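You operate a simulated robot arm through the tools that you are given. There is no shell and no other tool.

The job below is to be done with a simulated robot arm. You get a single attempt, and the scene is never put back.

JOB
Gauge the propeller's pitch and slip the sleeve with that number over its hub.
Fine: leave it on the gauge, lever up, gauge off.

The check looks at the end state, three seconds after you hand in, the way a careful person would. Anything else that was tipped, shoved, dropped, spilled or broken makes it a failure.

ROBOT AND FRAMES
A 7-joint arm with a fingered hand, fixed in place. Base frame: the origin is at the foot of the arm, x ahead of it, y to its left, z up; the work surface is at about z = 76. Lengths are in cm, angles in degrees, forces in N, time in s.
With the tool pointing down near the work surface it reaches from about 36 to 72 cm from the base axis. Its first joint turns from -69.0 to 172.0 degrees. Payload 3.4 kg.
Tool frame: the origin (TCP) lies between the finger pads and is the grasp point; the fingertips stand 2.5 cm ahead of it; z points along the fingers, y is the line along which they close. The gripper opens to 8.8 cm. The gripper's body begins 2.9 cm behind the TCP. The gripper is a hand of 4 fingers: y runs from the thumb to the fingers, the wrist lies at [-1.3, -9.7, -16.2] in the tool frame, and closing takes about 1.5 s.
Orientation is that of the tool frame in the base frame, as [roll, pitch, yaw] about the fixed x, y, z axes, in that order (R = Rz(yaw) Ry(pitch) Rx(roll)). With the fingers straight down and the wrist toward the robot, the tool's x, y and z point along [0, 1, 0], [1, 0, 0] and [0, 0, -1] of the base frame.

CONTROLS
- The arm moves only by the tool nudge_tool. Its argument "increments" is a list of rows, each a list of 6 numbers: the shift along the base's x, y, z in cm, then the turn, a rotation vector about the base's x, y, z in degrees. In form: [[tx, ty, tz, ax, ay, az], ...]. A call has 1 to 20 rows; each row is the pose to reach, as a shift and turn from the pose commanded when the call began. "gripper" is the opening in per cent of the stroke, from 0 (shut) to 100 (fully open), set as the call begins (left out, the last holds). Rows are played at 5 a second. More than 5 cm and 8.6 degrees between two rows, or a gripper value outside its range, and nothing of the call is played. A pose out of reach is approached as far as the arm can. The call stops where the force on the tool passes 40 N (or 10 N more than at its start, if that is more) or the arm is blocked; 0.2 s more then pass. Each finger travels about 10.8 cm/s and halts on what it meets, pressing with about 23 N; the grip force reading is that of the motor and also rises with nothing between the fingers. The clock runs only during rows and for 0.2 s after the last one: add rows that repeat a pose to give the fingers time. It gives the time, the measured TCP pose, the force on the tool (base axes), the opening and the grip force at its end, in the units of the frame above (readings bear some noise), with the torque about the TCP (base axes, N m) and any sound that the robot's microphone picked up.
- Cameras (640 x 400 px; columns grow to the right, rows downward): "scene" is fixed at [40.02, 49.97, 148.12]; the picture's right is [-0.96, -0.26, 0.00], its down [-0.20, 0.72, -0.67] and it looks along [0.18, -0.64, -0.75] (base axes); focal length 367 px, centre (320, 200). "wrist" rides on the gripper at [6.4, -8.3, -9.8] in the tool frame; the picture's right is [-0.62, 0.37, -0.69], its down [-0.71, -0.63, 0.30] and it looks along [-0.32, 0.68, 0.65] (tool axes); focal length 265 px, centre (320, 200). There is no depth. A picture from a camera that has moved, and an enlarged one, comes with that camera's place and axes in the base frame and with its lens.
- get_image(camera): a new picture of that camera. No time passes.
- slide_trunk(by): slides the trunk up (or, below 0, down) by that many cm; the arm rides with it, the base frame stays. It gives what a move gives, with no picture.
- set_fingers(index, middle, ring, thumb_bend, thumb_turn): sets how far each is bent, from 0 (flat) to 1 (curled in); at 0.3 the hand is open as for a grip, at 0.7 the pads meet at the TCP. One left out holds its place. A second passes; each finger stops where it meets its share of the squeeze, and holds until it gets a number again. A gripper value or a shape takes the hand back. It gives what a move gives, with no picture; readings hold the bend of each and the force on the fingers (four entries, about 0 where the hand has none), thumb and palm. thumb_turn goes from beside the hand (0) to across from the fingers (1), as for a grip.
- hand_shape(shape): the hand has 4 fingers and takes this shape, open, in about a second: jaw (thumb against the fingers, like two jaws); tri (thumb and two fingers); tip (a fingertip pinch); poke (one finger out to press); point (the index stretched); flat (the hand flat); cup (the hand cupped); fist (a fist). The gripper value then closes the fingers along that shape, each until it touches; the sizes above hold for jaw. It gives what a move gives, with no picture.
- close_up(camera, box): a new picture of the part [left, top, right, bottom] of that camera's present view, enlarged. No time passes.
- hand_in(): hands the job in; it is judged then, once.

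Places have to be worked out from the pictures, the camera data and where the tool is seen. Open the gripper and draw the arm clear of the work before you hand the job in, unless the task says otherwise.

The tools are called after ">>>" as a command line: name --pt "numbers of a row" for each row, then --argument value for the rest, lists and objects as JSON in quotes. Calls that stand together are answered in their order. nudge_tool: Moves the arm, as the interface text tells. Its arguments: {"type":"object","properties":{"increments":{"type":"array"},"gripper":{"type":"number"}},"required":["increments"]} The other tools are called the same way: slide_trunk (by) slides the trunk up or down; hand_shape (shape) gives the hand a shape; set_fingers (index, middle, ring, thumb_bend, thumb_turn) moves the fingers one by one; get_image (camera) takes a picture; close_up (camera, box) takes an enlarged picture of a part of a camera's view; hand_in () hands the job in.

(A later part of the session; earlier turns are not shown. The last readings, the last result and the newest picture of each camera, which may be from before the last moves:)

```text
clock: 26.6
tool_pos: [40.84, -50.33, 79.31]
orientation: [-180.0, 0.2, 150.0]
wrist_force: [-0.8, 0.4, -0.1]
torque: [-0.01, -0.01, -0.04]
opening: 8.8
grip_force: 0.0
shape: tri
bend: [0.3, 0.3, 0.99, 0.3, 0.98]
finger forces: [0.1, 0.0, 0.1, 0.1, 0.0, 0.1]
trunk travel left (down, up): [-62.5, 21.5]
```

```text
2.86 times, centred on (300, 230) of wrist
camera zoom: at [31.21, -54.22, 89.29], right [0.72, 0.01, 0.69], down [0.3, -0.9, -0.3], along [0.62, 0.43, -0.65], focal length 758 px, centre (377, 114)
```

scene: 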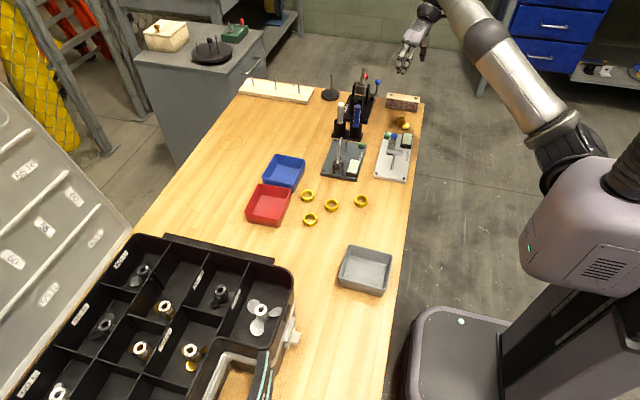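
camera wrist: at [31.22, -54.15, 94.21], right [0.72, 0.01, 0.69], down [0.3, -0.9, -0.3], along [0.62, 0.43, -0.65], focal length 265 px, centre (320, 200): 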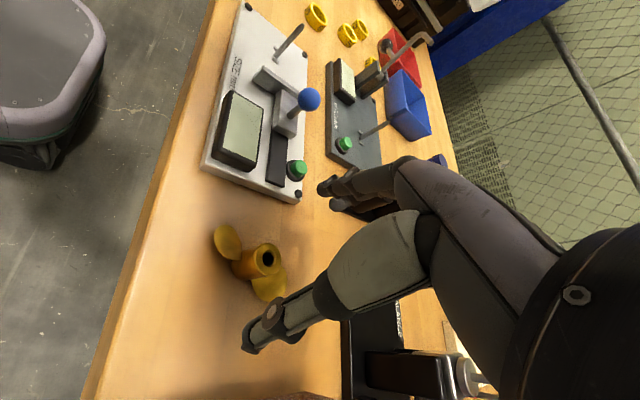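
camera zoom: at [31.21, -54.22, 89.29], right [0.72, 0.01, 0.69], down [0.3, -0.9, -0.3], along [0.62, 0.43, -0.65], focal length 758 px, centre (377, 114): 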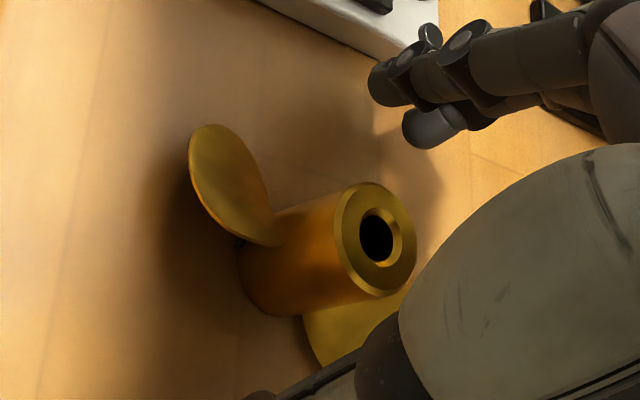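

No contact so far and the hub stands between thumb and fingers. I close to a gap of about 3 cm first and look.

>>> nudge_tool --pt "0 0 0 0 0 0" --pt "0 0 0 0 0 0" --pt "0 0 0 0 0 0" --pt "0 0 0 0 0 0" --pt "0 0 0 0 0 0" --pt "0 0 0 0 0 0" --gripper 35

>>> close_up --camera "scene" --box '[380, 95, 430, 135]'

>>> close_up --camera "wrist" --box '[240, 180, 380, 300]'

```text
clock: 28.0
tool_pos: [40.82, -50.27, 79.44]
orientation: [180.0, 0.0, 150.0]
wrist_force: [-0.2, 0.2, 0.2]
torque: [0.02, -0.01, 0.0]
opening: 3.11
grip_force: 0.1
shape: tri
bend: [0.74, 0.51, 0.99, 0.73, 1.0]
finger forces: [0.1, 0.0, 0.0, 0.0, 0.0, 0.1]
trunk travel left (down, up): [-62.5, 21.5]
```

```text
10.00 times, centred on (405, 115) of scene
camera zoom: at [40.02, 49.97, 148.12], right [-0.96, -0.26, 0.0], down [-0.2, 0.72, -0.67], along [0.18, -0.64, -0.75], focal length 3668 px, centre (-530, 1050)
```

zoom: 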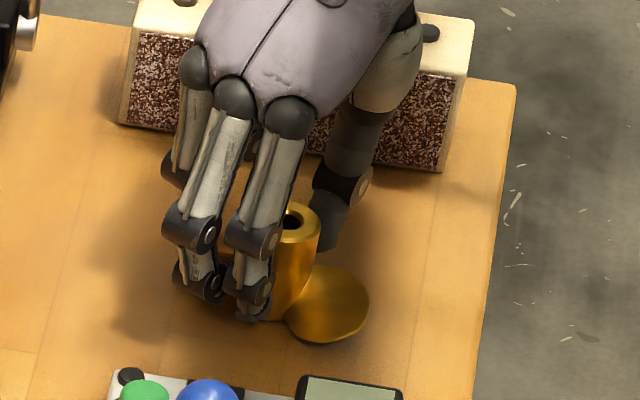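

```text
3.33 times, centred on (310, 240) of wrist
camera zoom: at [31.21, -54.22, 89.3], right [0.72, 0.01, 0.69], down [0.3, -0.9, -0.3], along [0.62, 0.43, -0.65], focal length 885 px, centre (353, 67)
```

zoom: 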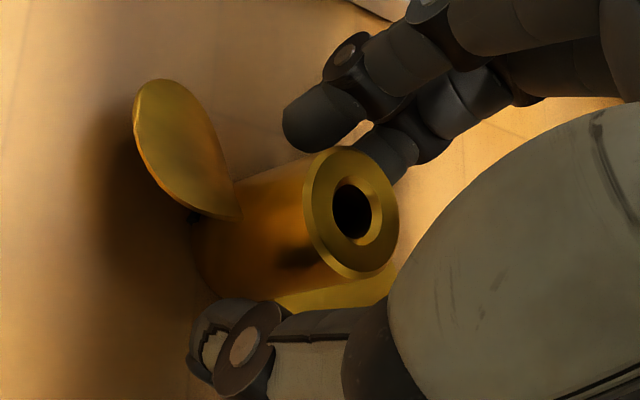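

The fingers flank the hub between the blades as planned. I close fully and wait for the grip to settle.

>>> nudge_tool --pt "0 0 0 0 0 0" --pt "0 0 0 0 0 0" --pt "0 0 0 0 0 0" --pt "0 0 0 0 0 0" --pt "0 0 0 0 0 0" --pt "0 0 0 0 0 0" --pt "0 0 0 0 0 0" --pt "0 0 0 0 0 0" --gripper 0

>>> close_up --camera "scene" --box '[380, 95, 430, 135]'

>>> close_up --camera "wrist" --box '[240, 180, 380, 300]'

```text
clock: 29.8
tool_pos: [40.66, -50.31, 79.47]
orientation: [179.9, 0.0, 149.9]
wrist_force: [0.4, -0.8, 0.0]
torque: [-0.01, 0.05, -0.02]
opening: 1.46
grip_force: 23.2
shape: tri
bend: [0.73, 0.62, 1.0, 0.75, 1.0]
finger forces: [10.8, 9.3, 0.0, 0.0, 18.5, 0.0]
trunk travel left (down, up): [-62.5, 21.5]
```

```text
10.00 times, centred on (405, 115) of scene
camera zoom: at [40.02, 49.97, 148.12], right [-0.96, -0.26, 0.0], down [-0.2, 0.72, -0.67], along [0.18, -0.64, -0.75], focal length 3668 px, centre (-530, 1050)
```

zoom: 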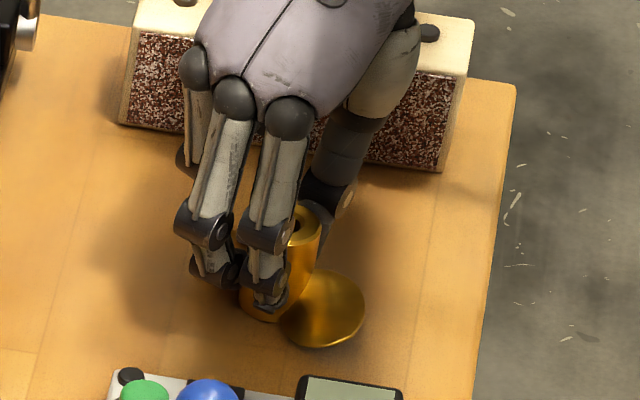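

```text
3.33 times, centred on (310, 240) of wrist
camera zoom: at [31.21, -54.22, 89.29], right [0.72, 0.01, 0.69], down [0.3, -0.9, -0.3], along [0.62, 0.43, -0.65], focal length 885 px, centre (353, 67)
```

zoom: 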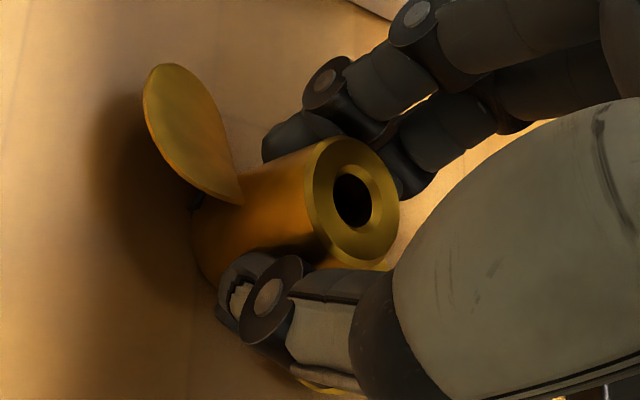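

All three digits carry load (10.8, 9.3 and 18.5 N). I lift gently and see whether the propeller comes along level.

>>> nudge_tool --pt "0 0 0.5 0 0 0" --pt "0 0 1.2 0 0 0" --pt "0 0 2.5 0 0 0" --pt "0 0 4 0 0 0" --pt "0 0 6 0 0 0" --pt "0 0 8 0 0 0" --pt "0 0 10 0 0 0" --pt "0 0 10 0 0 0"

>>> close_up --camera "scene" --box '[370, 70, 430, 120]'

>>> close_up --camera "wrist" --box '[240, 180, 380, 300]'

```text
clock: 31.6
tool_pos: [40.75, -50.18, 89.51]
orientation: [-180.0, 0.0, 149.9]
wrist_force: [0.2, -0.2, -1.3]
torque: [0.03, 0.0, 0.03]
opening: 1.42
grip_force: 23.5
shape: tri
bend: [0.73, 0.63, 1.0, 0.75, 1.0]
finger forces: [11.1, 9.3, 0.0, 0.0, 18.5, 0.0]
trunk travel left (down, up): [-62.5, 21.5]
```

```text
8.00 times, centred on (400, 95) of scene
camera zoom: at [40.02, 49.97, 148.12], right [-0.96, -0.26, 0.0], down [-0.2, 0.72, -0.67], along [0.18, -0.64, -0.75], focal length 2934 px, centre (-320, 1040)
```

zoom: 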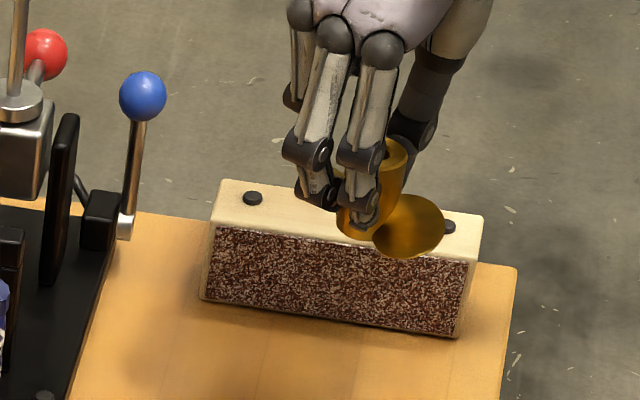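

```text
3.33 times, centred on (310, 240) of wrist
camera zoom: at [31.23, -54.17, 99.31], right [0.72, 0.01, 0.69], down [0.3, -0.9, -0.3], along [0.62, 0.43, -0.65], focal length 885 px, centre (353, 67)
```

zoom: 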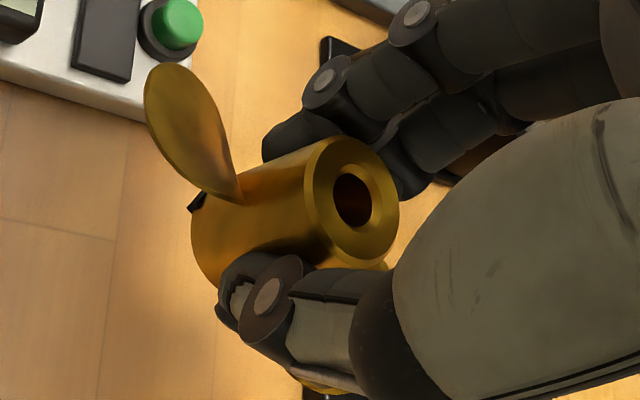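

The propeller came up level, and a dark slot shows at the hub's bottom edge just under the blade root. I zoom in on the slot to judge its direction relative to the blades.

>>> close_up --camera "wrist" --box '[270, 195, 350, 255]'

>>> close_up --camera "scene" --box '[392, 85, 412, 105]'

```text
6.67 times, centred on (310, 225) of wrist
camera zoom: at [31.23, -54.17, 99.31], right [0.72, 0.01, 0.69], down [0.3, -0.9, -0.3], along [0.62, 0.43, -0.65], focal length 1769 px, centre (387, 33)
```

zoom: 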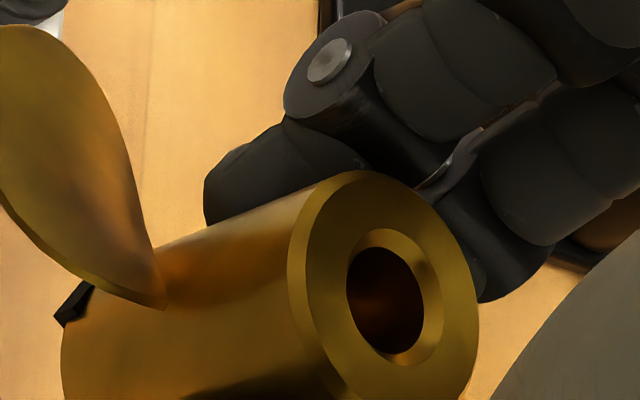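

```text
16.00 times, centred on (402, 95) of scene
camera zoom: at [40.02, 49.97, 148.12], right [-0.96, -0.26, 0.0], down [-0.2, 0.72, -0.67], along [0.18, -0.64, -0.75], focal length 5868 px, centre (-992, 1880)
```

zoom: 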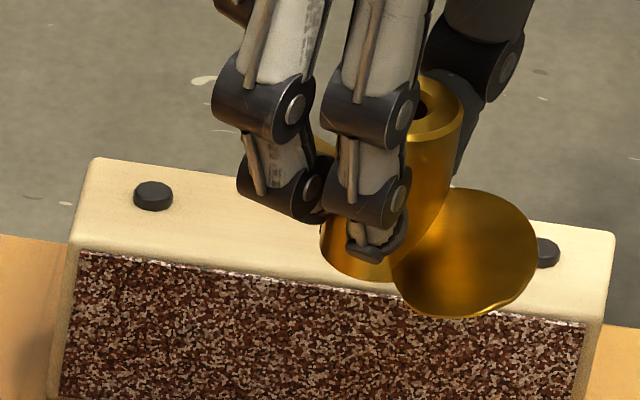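

The slot runs along the blade axis, so the blades must point along the gauge's long axis (y) for the slot to seat on the two nubs. I raise, then carry it over to above the pin while turning by -59°.

>>> nudge_tool --pt "0 0 2 0 0 0" --pt "0 0 4 0 0 0" --pt "1.4 1.9 4 0 0 -5.9" --pt "2.7 3.7 4 0 0 -11.8" --pt "4.1 5.6 4 0 0 -17.7" --pt "5.4 7.5 4 0 0 -23.6" --pt "6.8 9.3 4 0 0 -29.5" --pt "8.2 11.2 4 0 0 -35.4" --pt "9.5 13.1 4 0 0 -41.3" --pt "10.9 14.9 4 0 0 -47.2" --pt "12.2 16.8 4 0 0 -53.1" --pt "13.5 18.7 4 0 0 -59" --pt "13.5 18.7 4 0 0 -59"

>>> get_image --camera "scene"

>>> get_image --camera "wrist"

```text
clock: 34.4
tool_pos: [54.37, -31.37, 93.41]
orientation: [179.9, 0.0, 90.8]
wrist_force: [-0.1, 0.0, -1.1]
torque: [0.0, 0.01, -0.01]
opening: 1.41
grip_force: 23.2
shape: tri
bend: [0.73, 0.63, 1.0, 0.75, 1.0]
finger forces: [11.3, 9.4, 0.0, 0.0, 18.5, 0.0]
trunk travel left (down, up): [-62.5, 21.5]
```

```text
taken
```

scene: 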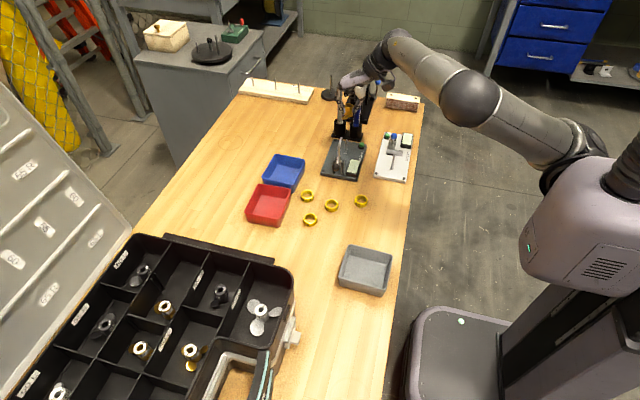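

```text
taken
camera wrist: at [46.07, -25.19, 103.3], right [0.38, -0.61, 0.69], down [-0.62, -0.72, -0.3], along [0.69, -0.31, -0.65], focal length 265 px, centre (320, 200)
```

wrist: 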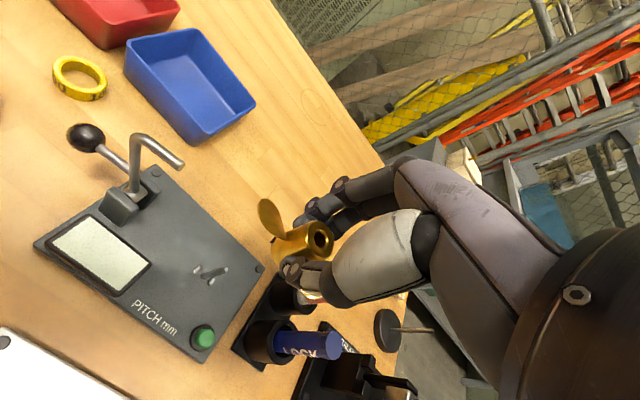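

The propeller is above the gauge area. I zoom in with both cameras to measure the pin's place and the hub's axis and blade direction.

>>> close_up --camera "scene" --box '[325, 80, 385, 130]'

>>> close_up --camera "scene" --box '[320, 130, 370, 170]'

>>> close_up --camera "wrist" --box '[160, 240, 260, 310]'

>>> close_up --camera "wrist" --box '[240, 190, 350, 290]'

```text
8.00 times, centred on (355, 105) of scene
camera zoom: at [40.02, 49.97, 148.12], right [-0.96, -0.26, 0.0], down [-0.2, 0.72, -0.67], along [0.18, -0.64, -0.75], focal length 2934 px, centre (40, 960)
```

zoom: 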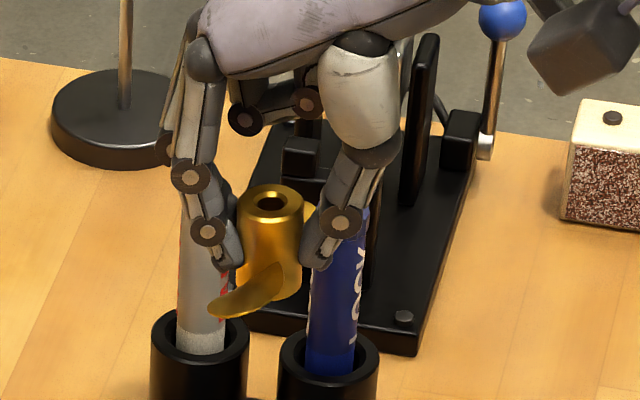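

```text
10.00 times, centred on (345, 150) of scene
camera zoom: at [40.02, 49.97, 148.12], right [-0.96, -0.26, 0.0], down [-0.2, 0.72, -0.67], along [0.18, -0.64, -0.75], focal length 3668 px, centre (70, 700)
```

zoom: 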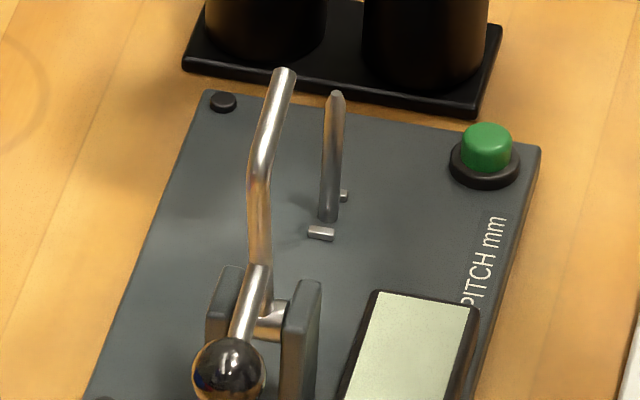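

```text
5.71 times, centred on (210, 275) of wrist
camera zoom: at [46.07, -25.19, 103.3], right [0.38, -0.61, 0.69], down [-0.62, -0.72, -0.3], along [0.69, -0.31, -0.65], focal length 1517 px, centre (949, -229)
```

zoom: 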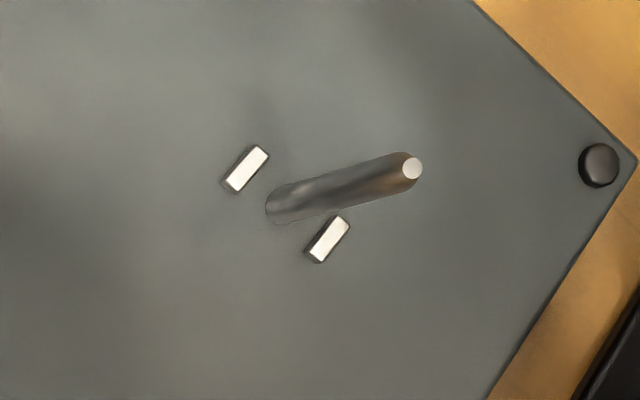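

```text
4.00 times, centred on (295, 240) of wrist
camera zoom: at [46.07, -25.19, 103.3], right [0.38, -0.61, 0.69], down [-0.62, -0.72, -0.3], along [0.69, -0.31, -0.65], focal length 1062 px, centre (420, 40)
```

zoom: 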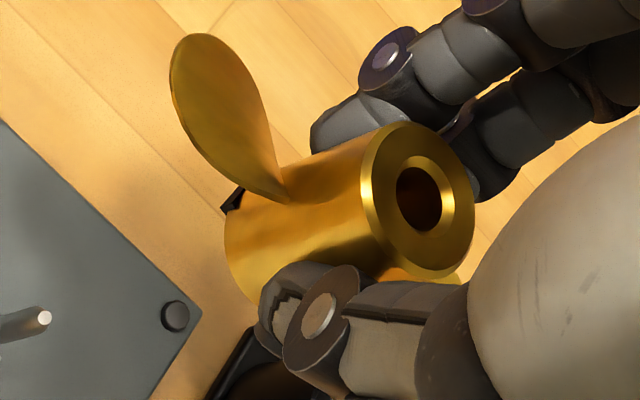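

The pin axis measures about (54.48, -31.45), tip z ≈ 81.9, and the hub axis about (54.48, -31.24). I look closely at the slot under the hub to check its angle against the nubs.

>>> close_up --camera "wrist" --box '[268, 225, 308, 260]'

>>> close_up --camera "scene" --box '[345, 98, 370, 118]'

```text
11.43 times, centred on (288, 242) of wrist
camera zoom: at [46.07, -25.19, 103.3], right [0.38, -0.61, 0.69], down [-0.62, -0.72, -0.3], along [0.69, -0.31, -0.65], focal length 3033 px, centre (686, -286)
```

zoom: 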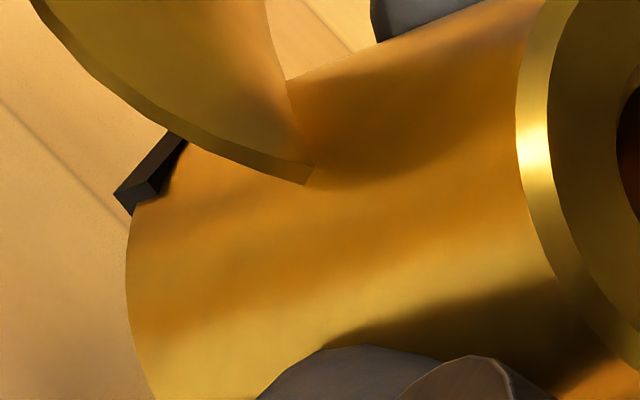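

```text
16.00 times, centred on (358, 108) of scene
camera zoom: at [40.02, 49.97, 148.12], right [-0.96, -0.26, 0.0], down [-0.2, 0.72, -0.67], along [0.18, -0.64, -0.75], focal length 5868 px, centre (-280, 1672)
```

zoom: 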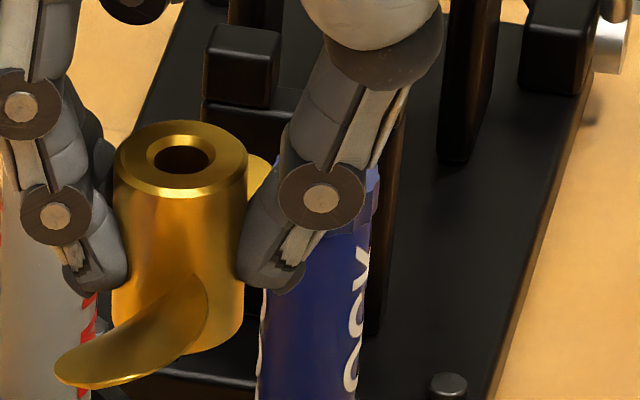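

A dark piece shows at the hub's bottom edge, and I can't tell whether it's a slot or a lug. I'll raise the propeller, bring it to free space and tip it so the scene camera sees the bottom.

>>> nudge_tool --pt "0 0 3 0 0 0" --pt "0 0 6 0 0 0" --pt "-1 2 9 0 0 0" --pt "-2 4 11.5 0 0 0" --pt "-3 6.5 11.5 0 0 0" --pt "-4.4 9.5 11.5 0 0 0" --pt "-4.4 9.5 11.5 0 0 0"

>>> nudge_tool --pt "0 0 0 7.5 0 0" --pt "0 0 0 15 0 0" --pt "0 0 0 22.5 0 0" --pt "0 0 0 30 0 0" --pt "0 0 0 37.5 0 0" --pt "0 0 0 45 0 0" --pt "0 0 0 52.5 0 0" --pt "0 0 0 60 0 0" --pt "0 0 0 60 0 0"

>>> get_image --camera "scene"

```text
clock: 36.0
tool_pos: [49.97, -22.26, 104.78]
orientation: [-179.9, -0.6, 90.6]
wrist_force: [-0.2, 1.0, -1.3]
torque: [-0.01, -0.01, 0.01]
opening: 1.41
grip_force: 22.7
shape: tri
bend: [0.73, 0.63, 1.0, 0.75, 1.0]
finger forces: [11.5, 9.5, 0.0, 0.0, 18.5, 0.0]
trunk travel left (down, up): [-62.5, 21.5]
```

```text
clock: 38.0
tool_pos: [49.91, -22.02, 104.87]
orientation: [178.2, -60.0, 92.1]
wrist_force: [-0.8, -0.3, -1.3]
torque: [-0.01, -0.02, 0.02]
opening: 1.4
grip_force: 23.7
shape: tri
bend: [0.73, 0.63, 1.0, 0.75, 1.0]
finger forces: [11.4, 9.8, 0.1, 0.1, 18.5, 0.0]
trunk travel left (down, up): [-62.5, 21.5]
```

```text
taken
```

scene: 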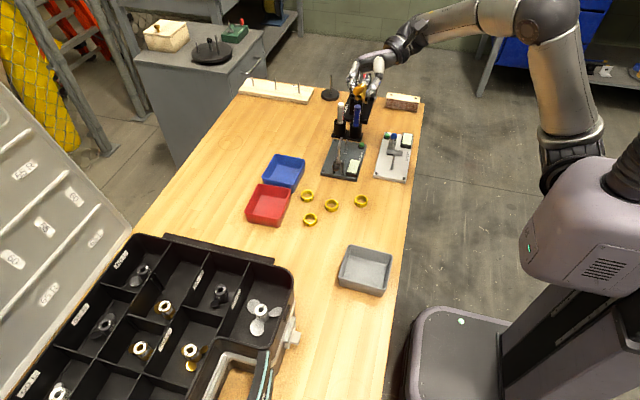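

>>> close_up --camera "scene" --box '[345, 75, 385, 105]'

```text
13.33 times, centred on (365, 90) of scene
camera zoom: at [40.02, 49.97, 148.12], right [-0.96, -0.26, 0.0], down [-0.2, 0.72, -0.67], along [0.18, -0.64, -0.75], focal length 4890 px, centre (-280, 1667)
```

zoom: 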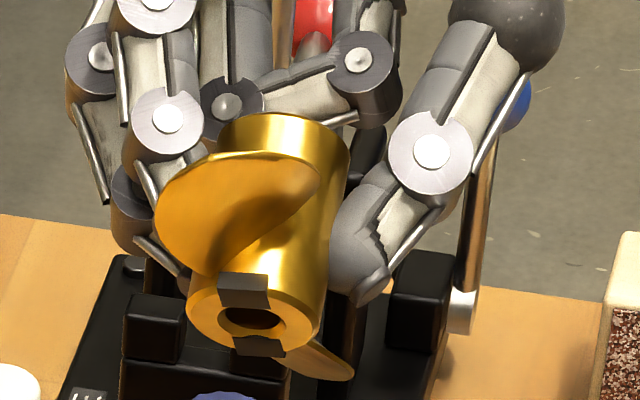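

Now it's clear: the bottom face carries two dark pockets along the blade axis, matching the gauge's two nubs. I zoom in to measure their angle to the tool.

>>> close_up --camera "scene" --box '[353, 88, 373, 104]'

```text
16.00 times, centred on (363, 96) of scene
camera zoom: at [40.02, 49.97, 148.12], right [-0.96, -0.26, 0.0], down [-0.2, 0.72, -0.67], along [0.18, -0.64, -0.75], focal length 5868 px, centre (-368, 1864)
```

zoom: 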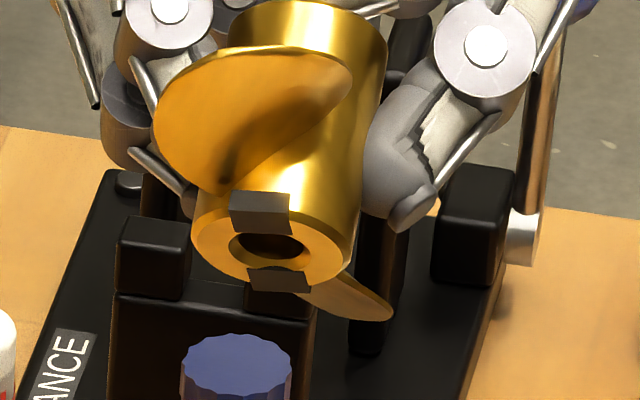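

The pockets sit about 6° off from the nub line at my earlier yaw, so I'll add +5°. I tip the propeller back upright.

>>> nudge_tool --pt "0 0 0 -7.5 0 0" --pt "0 0 0 -15 0 0" --pt "0 0 0 -22.5 0 0" --pt "0 0 0 -30 0 0" --pt "0 0 0 -37.5 0 0" --pt "0 0 0 -45 0 0" --pt "0 0 0 -52.5 0 0" --pt "0 0 0 -60 0 0" --pt "0 0 0 -60 0 0"

>>> nudge_tool --pt "1.5 -3 0 0 0 1.2" --pt "3 -6.5 0 0 0 2.5" --pt "4.4 -9.7 0 0 0 5" --pt "4.4 -9.7 -3 0 0 5" --pt "4.4 -9.7 -6 0 0 5" --pt "4.4 -9.7 -9 0 0 5" --pt "4.4 -9.7 -11.5 0 0 5" --pt "4.4 -9.7 -12.5 0 0 5" --pt "4.4 -9.7 -12.5 0 0 5"

>>> get_image --camera "wrist"

>>> get_image --camera "scene"

```text
clock: 40.0
tool_pos: [49.83, -22.24, 104.83]
orientation: [-180.0, -0.5, 90.7]
wrist_force: [-0.3, -0.2, -0.9]
torque: [-0.01, 0.01, -0.01]
opening: 1.41
grip_force: 23.2
shape: tri
bend: [0.73, 0.64, 1.0, 0.75, 1.0]
finger forces: [11.7, 9.5, 0.0, 0.1, 18.4, 0.0]
trunk travel left (down, up): [-62.5, 21.5]
```

```text
clock: 42.0
tool_pos: [54.3, -31.74, 92.43]
orientation: [180.0, 0.0, 96.0]
wrist_force: [0.6, -0.1, -1.8]
torque: [-0.01, 0.02, 0.03]
opening: 1.38
grip_force: 23.2
shape: tri
bend: [0.73, 0.64, 1.0, 0.75, 1.0]
finger forces: [11.8, 9.6, 0.0, 0.0, 18.4, 0.0]
trunk travel left (down, up): [-62.5, 21.5]
```

```text
taken
camera wrist: at [45.59, -26.14, 102.34], right [0.43, -0.58, 0.69], down [-0.55, -0.78, -0.3], along [0.71, -0.25, -0.65], focal length 265 px, centre (320, 200)
```

wrist: 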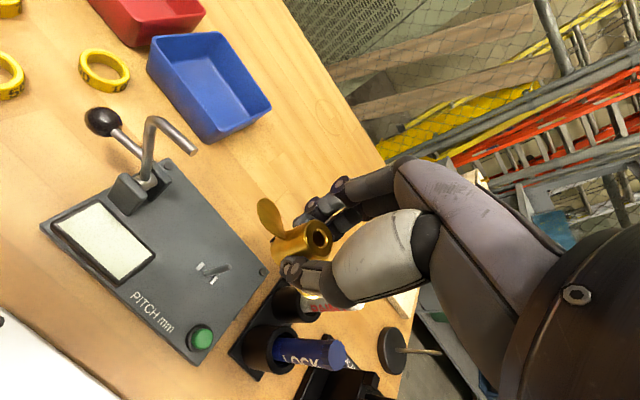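

```text
taken
```

scene: 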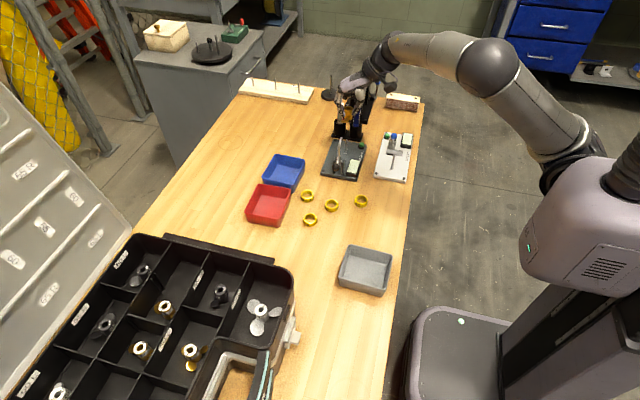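

Pose is upright with yaw 96. I lower until the hub's bottom is just above the pin tip and check alignment from both cameras.

>>> nudge_tool --pt "0 0 -2 0 0 0" --pt "0 0 -4 0 0 0" --pt "0 0 -5.5 0 0 0" --pt "0 0 -6.2 0 0 0" --pt "0 0 -6.2 0 0 0"

>>> close_up --camera "scene" --box '[330, 110, 380, 150]'

>>> close_up --camera "wrist" --box '[220, 190, 350, 300]'

```text
clock: 43.2
tool_pos: [54.34, -31.66, 86.29]
orientation: [-180.0, 0.0, 96.0]
wrist_force: [-0.2, -0.1, -0.8]
torque: [-0.02, 0.0, 0.01]
opening: 1.41
grip_force: 22.8
shape: tri
bend: [0.73, 0.64, 1.0, 0.75, 1.0]
finger forces: [11.7, 9.8, 0.1, 0.0, 18.4, 0.1]
trunk travel left (down, up): [-62.5, 21.5]
```

```text
10.00 times, centred on (355, 130) of scene
camera zoom: at [40.02, 49.97, 148.12], right [-0.96, -0.26, 0.0], down [-0.2, 0.72, -0.67], along [0.18, -0.64, -0.75], focal length 3668 px, centre (-30, 900)
```

zoom: 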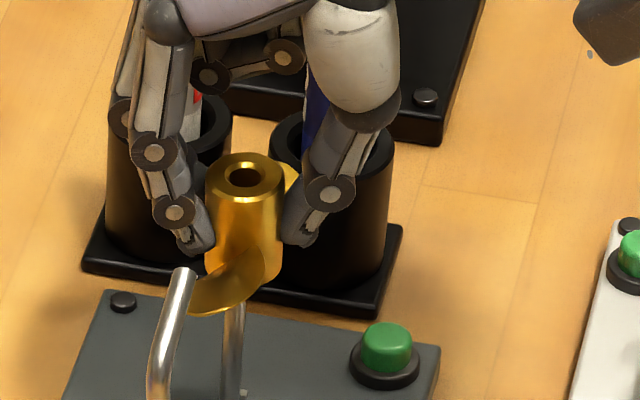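

```text
3.64 times, centred on (285, 245) of wrist
camera zoom: at [45.53, -26.17, 96.09], right [0.43, -0.58, 0.69], down [-0.55, -0.78, -0.3], along [0.71, -0.25, -0.65], focal length 965 px, centre (447, 36)
```

zoom: 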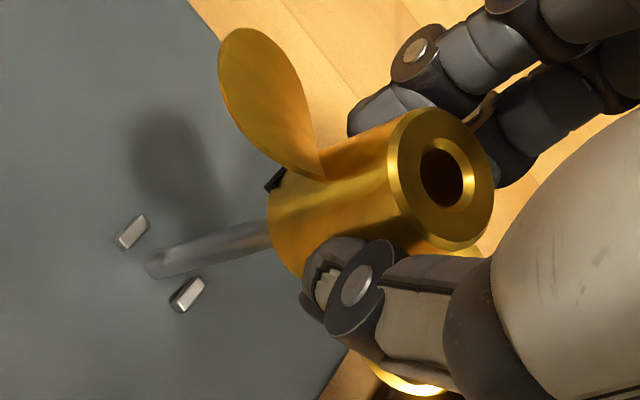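

Hub and pin line up to within about 1 mm, and the pockets' angle agrees with the nubs' (≈88.7°). I shift a hair and lower so the pin tip enters the bore.

>>> nudge_tool --pt "-0.02 -0.06 0 0 0 0" --pt "-0.02 -0.06 -0.6 0 0 0" --pt "-0.02 -0.06 -1.2 0 0 0" --pt "-0.02 -0.06 -1.8 0 0 0" --pt "-0.02 -0.06 -1.8 0 0 0"

>>> close_up --camera "scene" --box '[330, 115, 370, 150]'

>>> close_up --camera "wrist" --box '[220, 190, 350, 300]'

```text
clock: 44.4
tool_pos: [54.22, -31.86, 84.54]
orientation: [180.0, 0.1, 96.0]
wrist_force: [1.1, 0.3, -1.0]
torque: [0.01, -0.03, -0.01]
opening: 1.4
grip_force: 22.9
shape: tri
bend: [0.73, 0.64, 1.0, 0.75, 1.0]
finger forces: [12.4, 10.3, 0.1, 0.0, 18.2, 0.0]
trunk travel left (down, up): [-62.5, 21.5]
```

```text
11.43 times, centred on (350, 132) of scene
camera zoom: at [40.02, 49.97, 148.12], right [-0.96, -0.26, 0.0], down [-0.2, 0.72, -0.67], along [0.18, -0.64, -0.75], focal length 4191 px, centre (-23, 971)
```

zoom: 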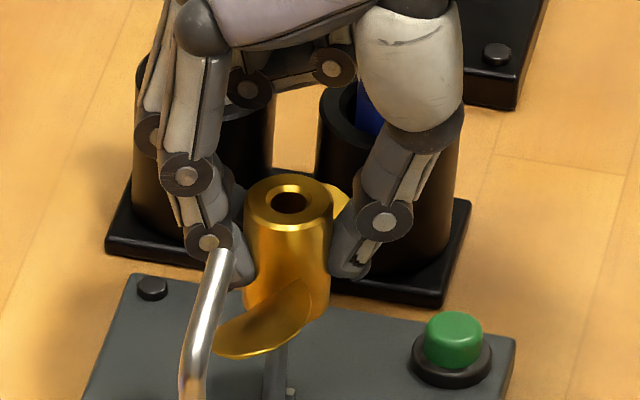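

```text
3.64 times, centred on (285, 245) of wrist
camera zoom: at [45.51, -26.25, 94.32], right [0.43, -0.58, 0.69], down [-0.55, -0.78, -0.3], along [0.71, -0.25, -0.65], focal length 965 px, centre (447, 36)
```

zoom: 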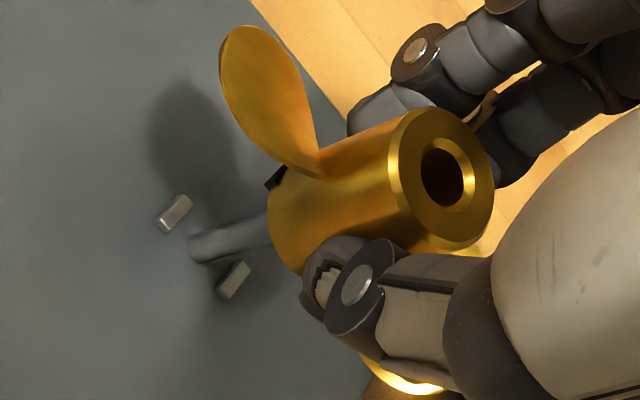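

No contact force; the tip should be inside the bore by now. I continue down in small steps.

>>> nudge_tool --pt "0 0 -0.4 0 0 0" --pt "0 0 -0.8 0 0 0" --pt "0 0 -1.2 0 0 0" --pt "0 0 -1.2 0 0 0"

>>> close_up --camera "wrist" --box '[220, 190, 350, 300]'

>>> close_up --camera "scene" --box '[335, 120, 365, 145]'

```text
clock: 45.4
tool_pos: [54.4, -31.84, 83.29]
orientation: [-180.0, 0.0, 96.0]
wrist_force: [1.8, -0.2, 0.6]
torque: [0.03, -0.06, -0.02]
opening: 1.38
grip_force: 22.8
shape: tri
bend: [0.73, 0.64, 1.0, 0.75, 1.0]
finger forces: [12.6, 10.1, 0.0, 0.0, 18.2, 0.1]
trunk travel left (down, up): [-62.5, 21.5]
```

```text
3.64 times, centred on (285, 245) of wrist
camera zoom: at [45.5, -26.26, 93.15], right [0.43, -0.58, 0.69], down [-0.55, -0.78, -0.3], along [0.71, -0.25, -0.65], focal length 965 px, centre (447, 36)
```

zoom: 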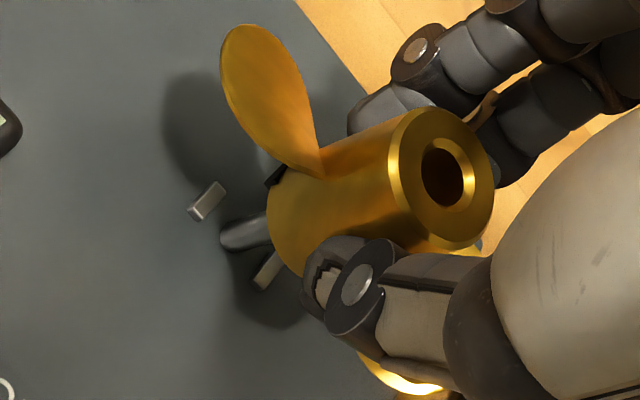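

```text
16.00 times, centred on (350, 132) of scene
camera zoom: at [40.02, 49.97, 148.12], right [-0.96, -0.26, 0.0], down [-0.2, 0.72, -0.67], along [0.18, -0.64, -0.75], focal length 5868 px, centre (-160, 1280)
```

zoom: 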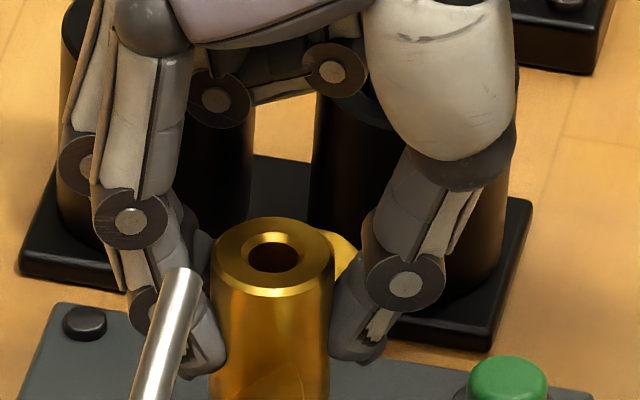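

The pin is in the bore with only a light side force (+x 1.8 N). I ease +0.08 in x and keep lowering toward the nubs.

>>> nudge_tool --pt "0.08 0 -0.4 0 0 0" --pt "0.08 0 -0.8 0 0 0" --pt "0.08 0 -1.2 0 0 0" --pt "0.08 0 -1.6 0 0 0" --pt "0.08 0 -1.9 0 0 0" --pt "0.08 0 -1.9 0 0 0"

>>> close_up --camera "wrist" --box '[220, 190, 350, 300]'

>>> close_up --camera "scene" --box '[330, 125, 370, 160]'

```text
clock: 46.8
tool_pos: [54.39, -31.92, 81.39]
orientation: [-179.9, 0.0, 95.9]
wrist_force: [-0.1, 0.9, -0.5]
torque: [-0.01, 0.01, 0.03]
opening: 1.42
grip_force: 23.2
shape: tri
bend: [0.73, 0.64, 1.0, 0.75, 1.0]
finger forces: [12.2, 9.8, 0.0, 0.1, 18.6, 0.0]
trunk travel left (down, up): [-62.5, 21.5]
```

```text
3.64 times, centred on (285, 245) of wrist
camera zoom: at [45.59, -26.24, 91.21], right [0.43, -0.58, 0.69], down [-0.55, -0.78, -0.3], along [0.71, -0.25, -0.65], focal length 965 px, centre (447, 36)
```

zoom: 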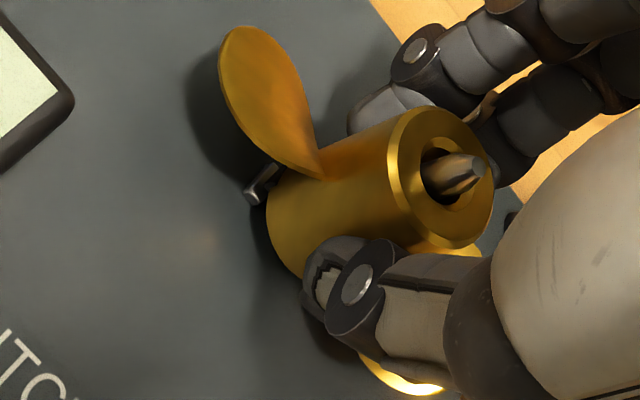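

```text
11.43 times, centred on (350, 142) of scene
camera zoom: at [40.02, 49.97, 148.12], right [-0.96, -0.26, 0.0], down [-0.2, 0.72, -0.67], along [0.18, -0.64, -0.75], focal length 4191 px, centre (-23, 857)
```

zoom: 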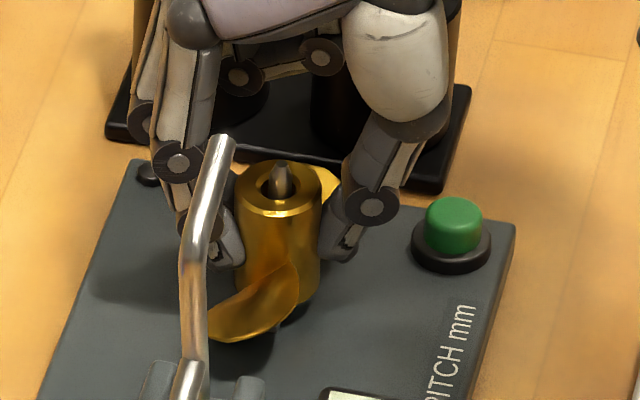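

The pin tip now shows through the top of the bore. I zoom in on the nub and pocket before the last millimetres.

>>> close_up --camera "wrist" --box '[262, 215, 312, 260]'

>>> close_up --camera "scene" --box '[343, 140, 363, 158]'

```text
8.89 times, centred on (287, 238) of wrist
camera zoom: at [45.59, -26.24, 91.21], right [0.43, -0.58, 0.69], down [-0.55, -0.78, -0.3], along [0.71, -0.25, -0.65], focal length 2359 px, centre (613, -133)
```

zoom: 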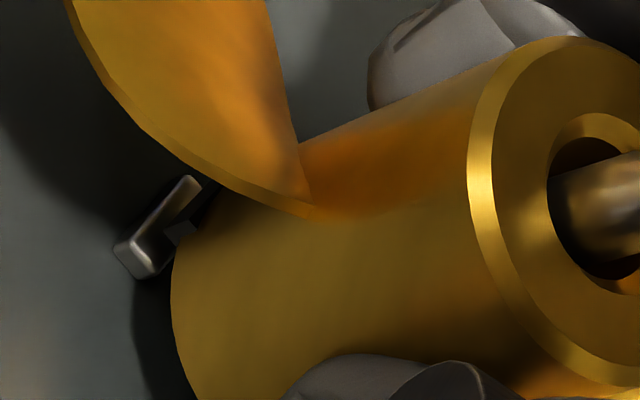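

```text
16.00 times, centred on (353, 149) of scene
camera zoom: at [40.02, 49.97, 148.12], right [-0.96, -0.26, 0.0], down [-0.2, 0.72, -0.67], along [0.18, -0.64, -0.75], focal length 5868 px, centre (-208, 1016)
```

zoom: 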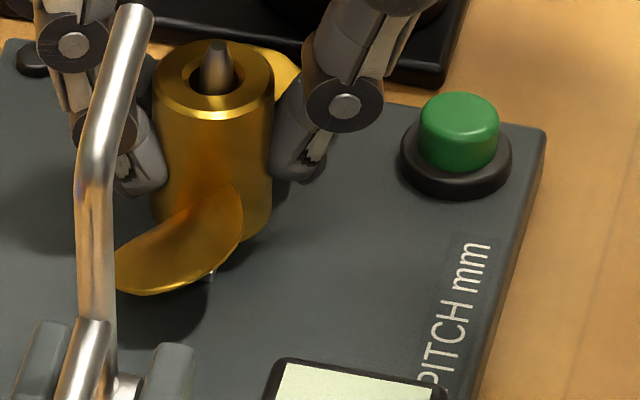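

The pocket lines up with the nub. I lower the last 0.8 cm in small steps, watching the force.

>>> nudge_tool --pt "0 0 -0.2 0 0 0" --pt "0 0 -0.4 0 0 0" --pt "0 0 -0.6 0 0 0" --pt "0 0 -0.6 0 0 0"

>>> close_up --camera "wrist" --box '[262, 215, 312, 260]'

>>> close_up --camera "scene" --box '[343, 140, 363, 158]'

```text
clock: 47.8
tool_pos: [54.43, -31.84, 80.67]
orientation: [179.9, 0.1, 96.2]
wrist_force: [0.4, 1.0, 0.5]
torque: [0.02, -0.04, 0.04]
opening: 1.39
grip_force: 23.1
shape: tri
bend: [0.73, 0.64, 1.0, 0.75, 1.0]
finger forces: [12.5, 10.3, 0.0, 0.0, 18.5, 0.0]
trunk travel left (down, up): [-62.5, 21.5]
```

```text
8.89 times, centred on (287, 238) of wrist
camera zoom: at [45.61, -26.17, 90.64], right [0.43, -0.58, 0.69], down [-0.55, -0.78, -0.3], along [0.71, -0.25, -0.65], focal length 2359 px, centre (613, -133)
```

zoom: 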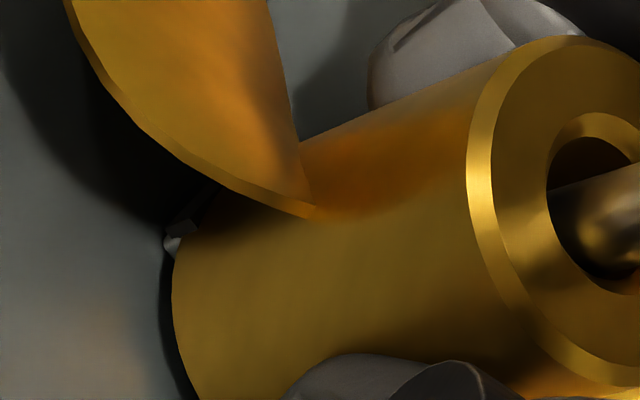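

```text
16.00 times, centred on (353, 149) of scene
camera zoom: at [40.02, 49.97, 148.12], right [-0.96, -0.26, 0.0], down [-0.2, 0.72, -0.67], along [0.18, -0.64, -0.75], focal length 5868 px, centre (-208, 1016)
```

zoom: 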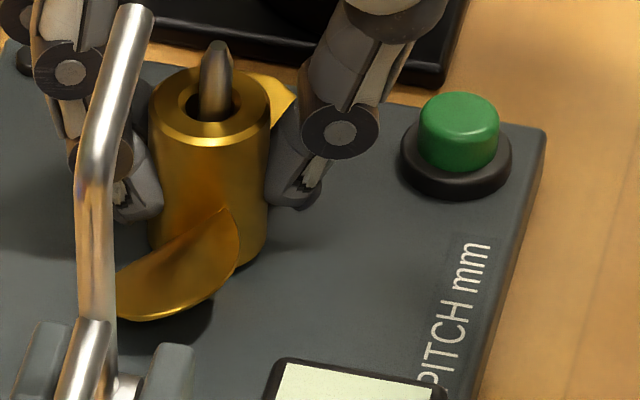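

The nub is sliding into the pocket without force. I go down a little further until the hub seats.

>>> nudge_tool --pt "0 0 -0.1 0 0 0" --pt "0 0 -0.2 0 0 0" --pt "0 0 -0.3 0 0 0" --pt "0 0 -0.3 0 0 0"

>>> close_up --camera "wrist" --box '[262, 215, 312, 260]'

```text
clock: 48.8
tool_pos: [54.35, -31.84, 80.58]
orientation: [179.9, 0.0, 96.0]
wrist_force: [2.6, 0.5, 6.6]
torque: [0.07, -0.12, 0.02]
opening: 1.4
grip_force: 23.1
shape: tri
bend: [0.73, 0.64, 1.0, 0.75, 1.0]
finger forces: [13.1, 11.4, 0.1, 0.0, 18.8, 0.0]
trunk travel left (down, up): [-62.5, 21.5]
```

```text
8.89 times, centred on (287, 238) of wrist
camera zoom: at [45.57, -26.18, 90.41], right [0.43, -0.58, 0.69], down [-0.55, -0.78, -0.3], along [0.71, -0.25, -0.65], focal length 2359 px, centre (613, -133)
```

zoom: 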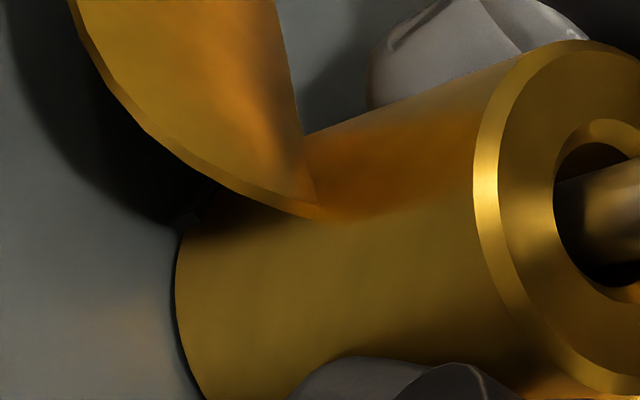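

The upward force of 6.6 N shows the hub is seated. The green button is near the thumb's opening path, so I open only partway (about 4 cm) and check before lifting.

>>> nudge_tool --pt "0 0 0.1 0 0 0" --pt "0 0 0.1 0 0 0" --pt "0 0 0.1 0 0 0" --pt "0 0 0.1 0 0 0" --pt "0 0 0.1 0 0 0" --gripper 43

>>> close_up --camera "scene" --box '[330, 125, 370, 160]'

>>> close_up --camera "wrist" --box '[220, 170, 380, 310]'

```text
clock: 50.0
tool_pos: [54.33, -31.81, 80.65]
orientation: [-180.0, 0.2, 96.0]
wrist_force: [-1.2, -0.1, 0.3]
torque: [0.02, -0.02, 0.01]
opening: 3.74
grip_force: 0.2
shape: tri
bend: [0.74, 0.48, 0.99, 0.72, 1.0]
finger forces: [0.1, 0.1, 0.0, 0.1, 0.1, 0.0]
trunk travel left (down, up): [-62.5, 21.5]
```

```text
11.43 times, centred on (350, 142) of scene
camera zoom: at [40.02, 49.97, 148.12], right [-0.96, -0.26, 0.0], down [-0.2, 0.72, -0.67], along [0.18, -0.64, -0.75], focal length 4191 px, centre (-23, 857)
```

zoom: 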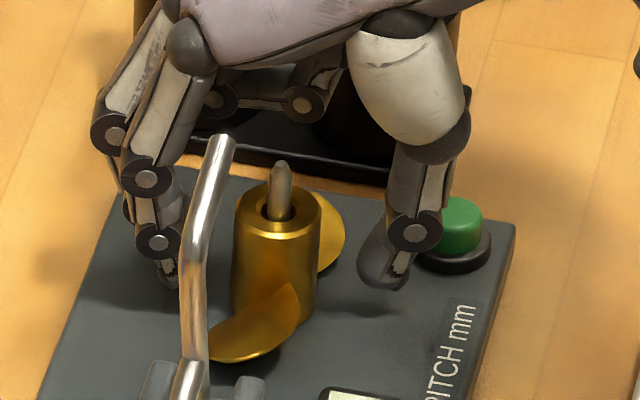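

```text
2.86 times, centred on (300, 240) of wrist
camera zoom: at [45.58, -26.24, 90.45], right [0.43, -0.58, 0.69], down [-0.55, -0.78, -0.3], along [0.71, -0.25, -0.65], focal length 758 px, centre (377, 86)
```

zoom: 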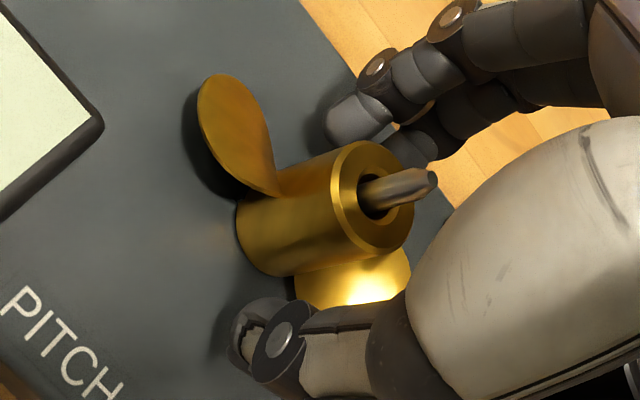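

The propeller sits seated on the pin and the fingers are free of it. I lift straight up and away.

>>> nudge_tool --pt "0 0 1.5 0 0 0" --pt "0 0 3 0 0 0" --pt "0 0 5 0 0 0" --pt "0 0 8 0 0 0" --pt "0 0 11 0 0 0" --pt "0 0 14 0 0 0" --pt "0 0 14 0 0 0"

>>> close_up --camera "scene" --box '[310, 120, 390, 190]'

>>> get_image --camera "wrist"

```text
clock: 51.6
tool_pos: [54.49, -31.69, 94.62]
orientation: [179.9, 0.1, 96.1]
wrist_force: [-0.6, 0.8, 0.3]
torque: [0.03, 0.02, -0.02]
opening: 3.78
grip_force: 0.0
shape: tri
bend: [0.74, 0.48, 0.99, 0.72, 1.0]
finger forces: [0.0, 0.0, 0.0, 0.0, 0.0, 0.0]
trunk travel left (down, up): [-62.5, 21.5]
```

```text
5.71 times, centred on (350, 155) of scene
camera zoom: at [40.02, 49.97, 148.12], right [-0.96, -0.26, 0.0], down [-0.2, 0.72, -0.67], along [0.18, -0.64, -0.75], focal length 2096 px, centre (149, 457)
```

zoom: 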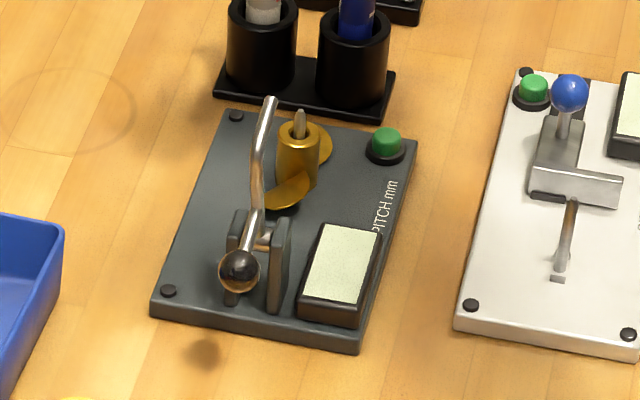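

```text
taken
camera wrist: at [45.66, -26.15, 104.53], right [0.43, -0.58, 0.69], down [-0.55, -0.78, -0.3], along [0.71, -0.25, -0.65], focal length 265 px, centre (320, 200)
```

wrist: 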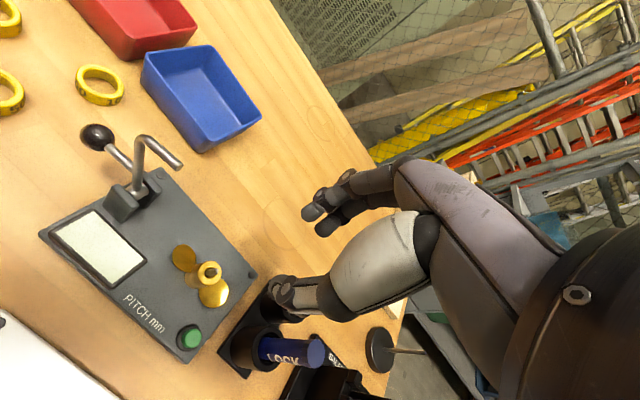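

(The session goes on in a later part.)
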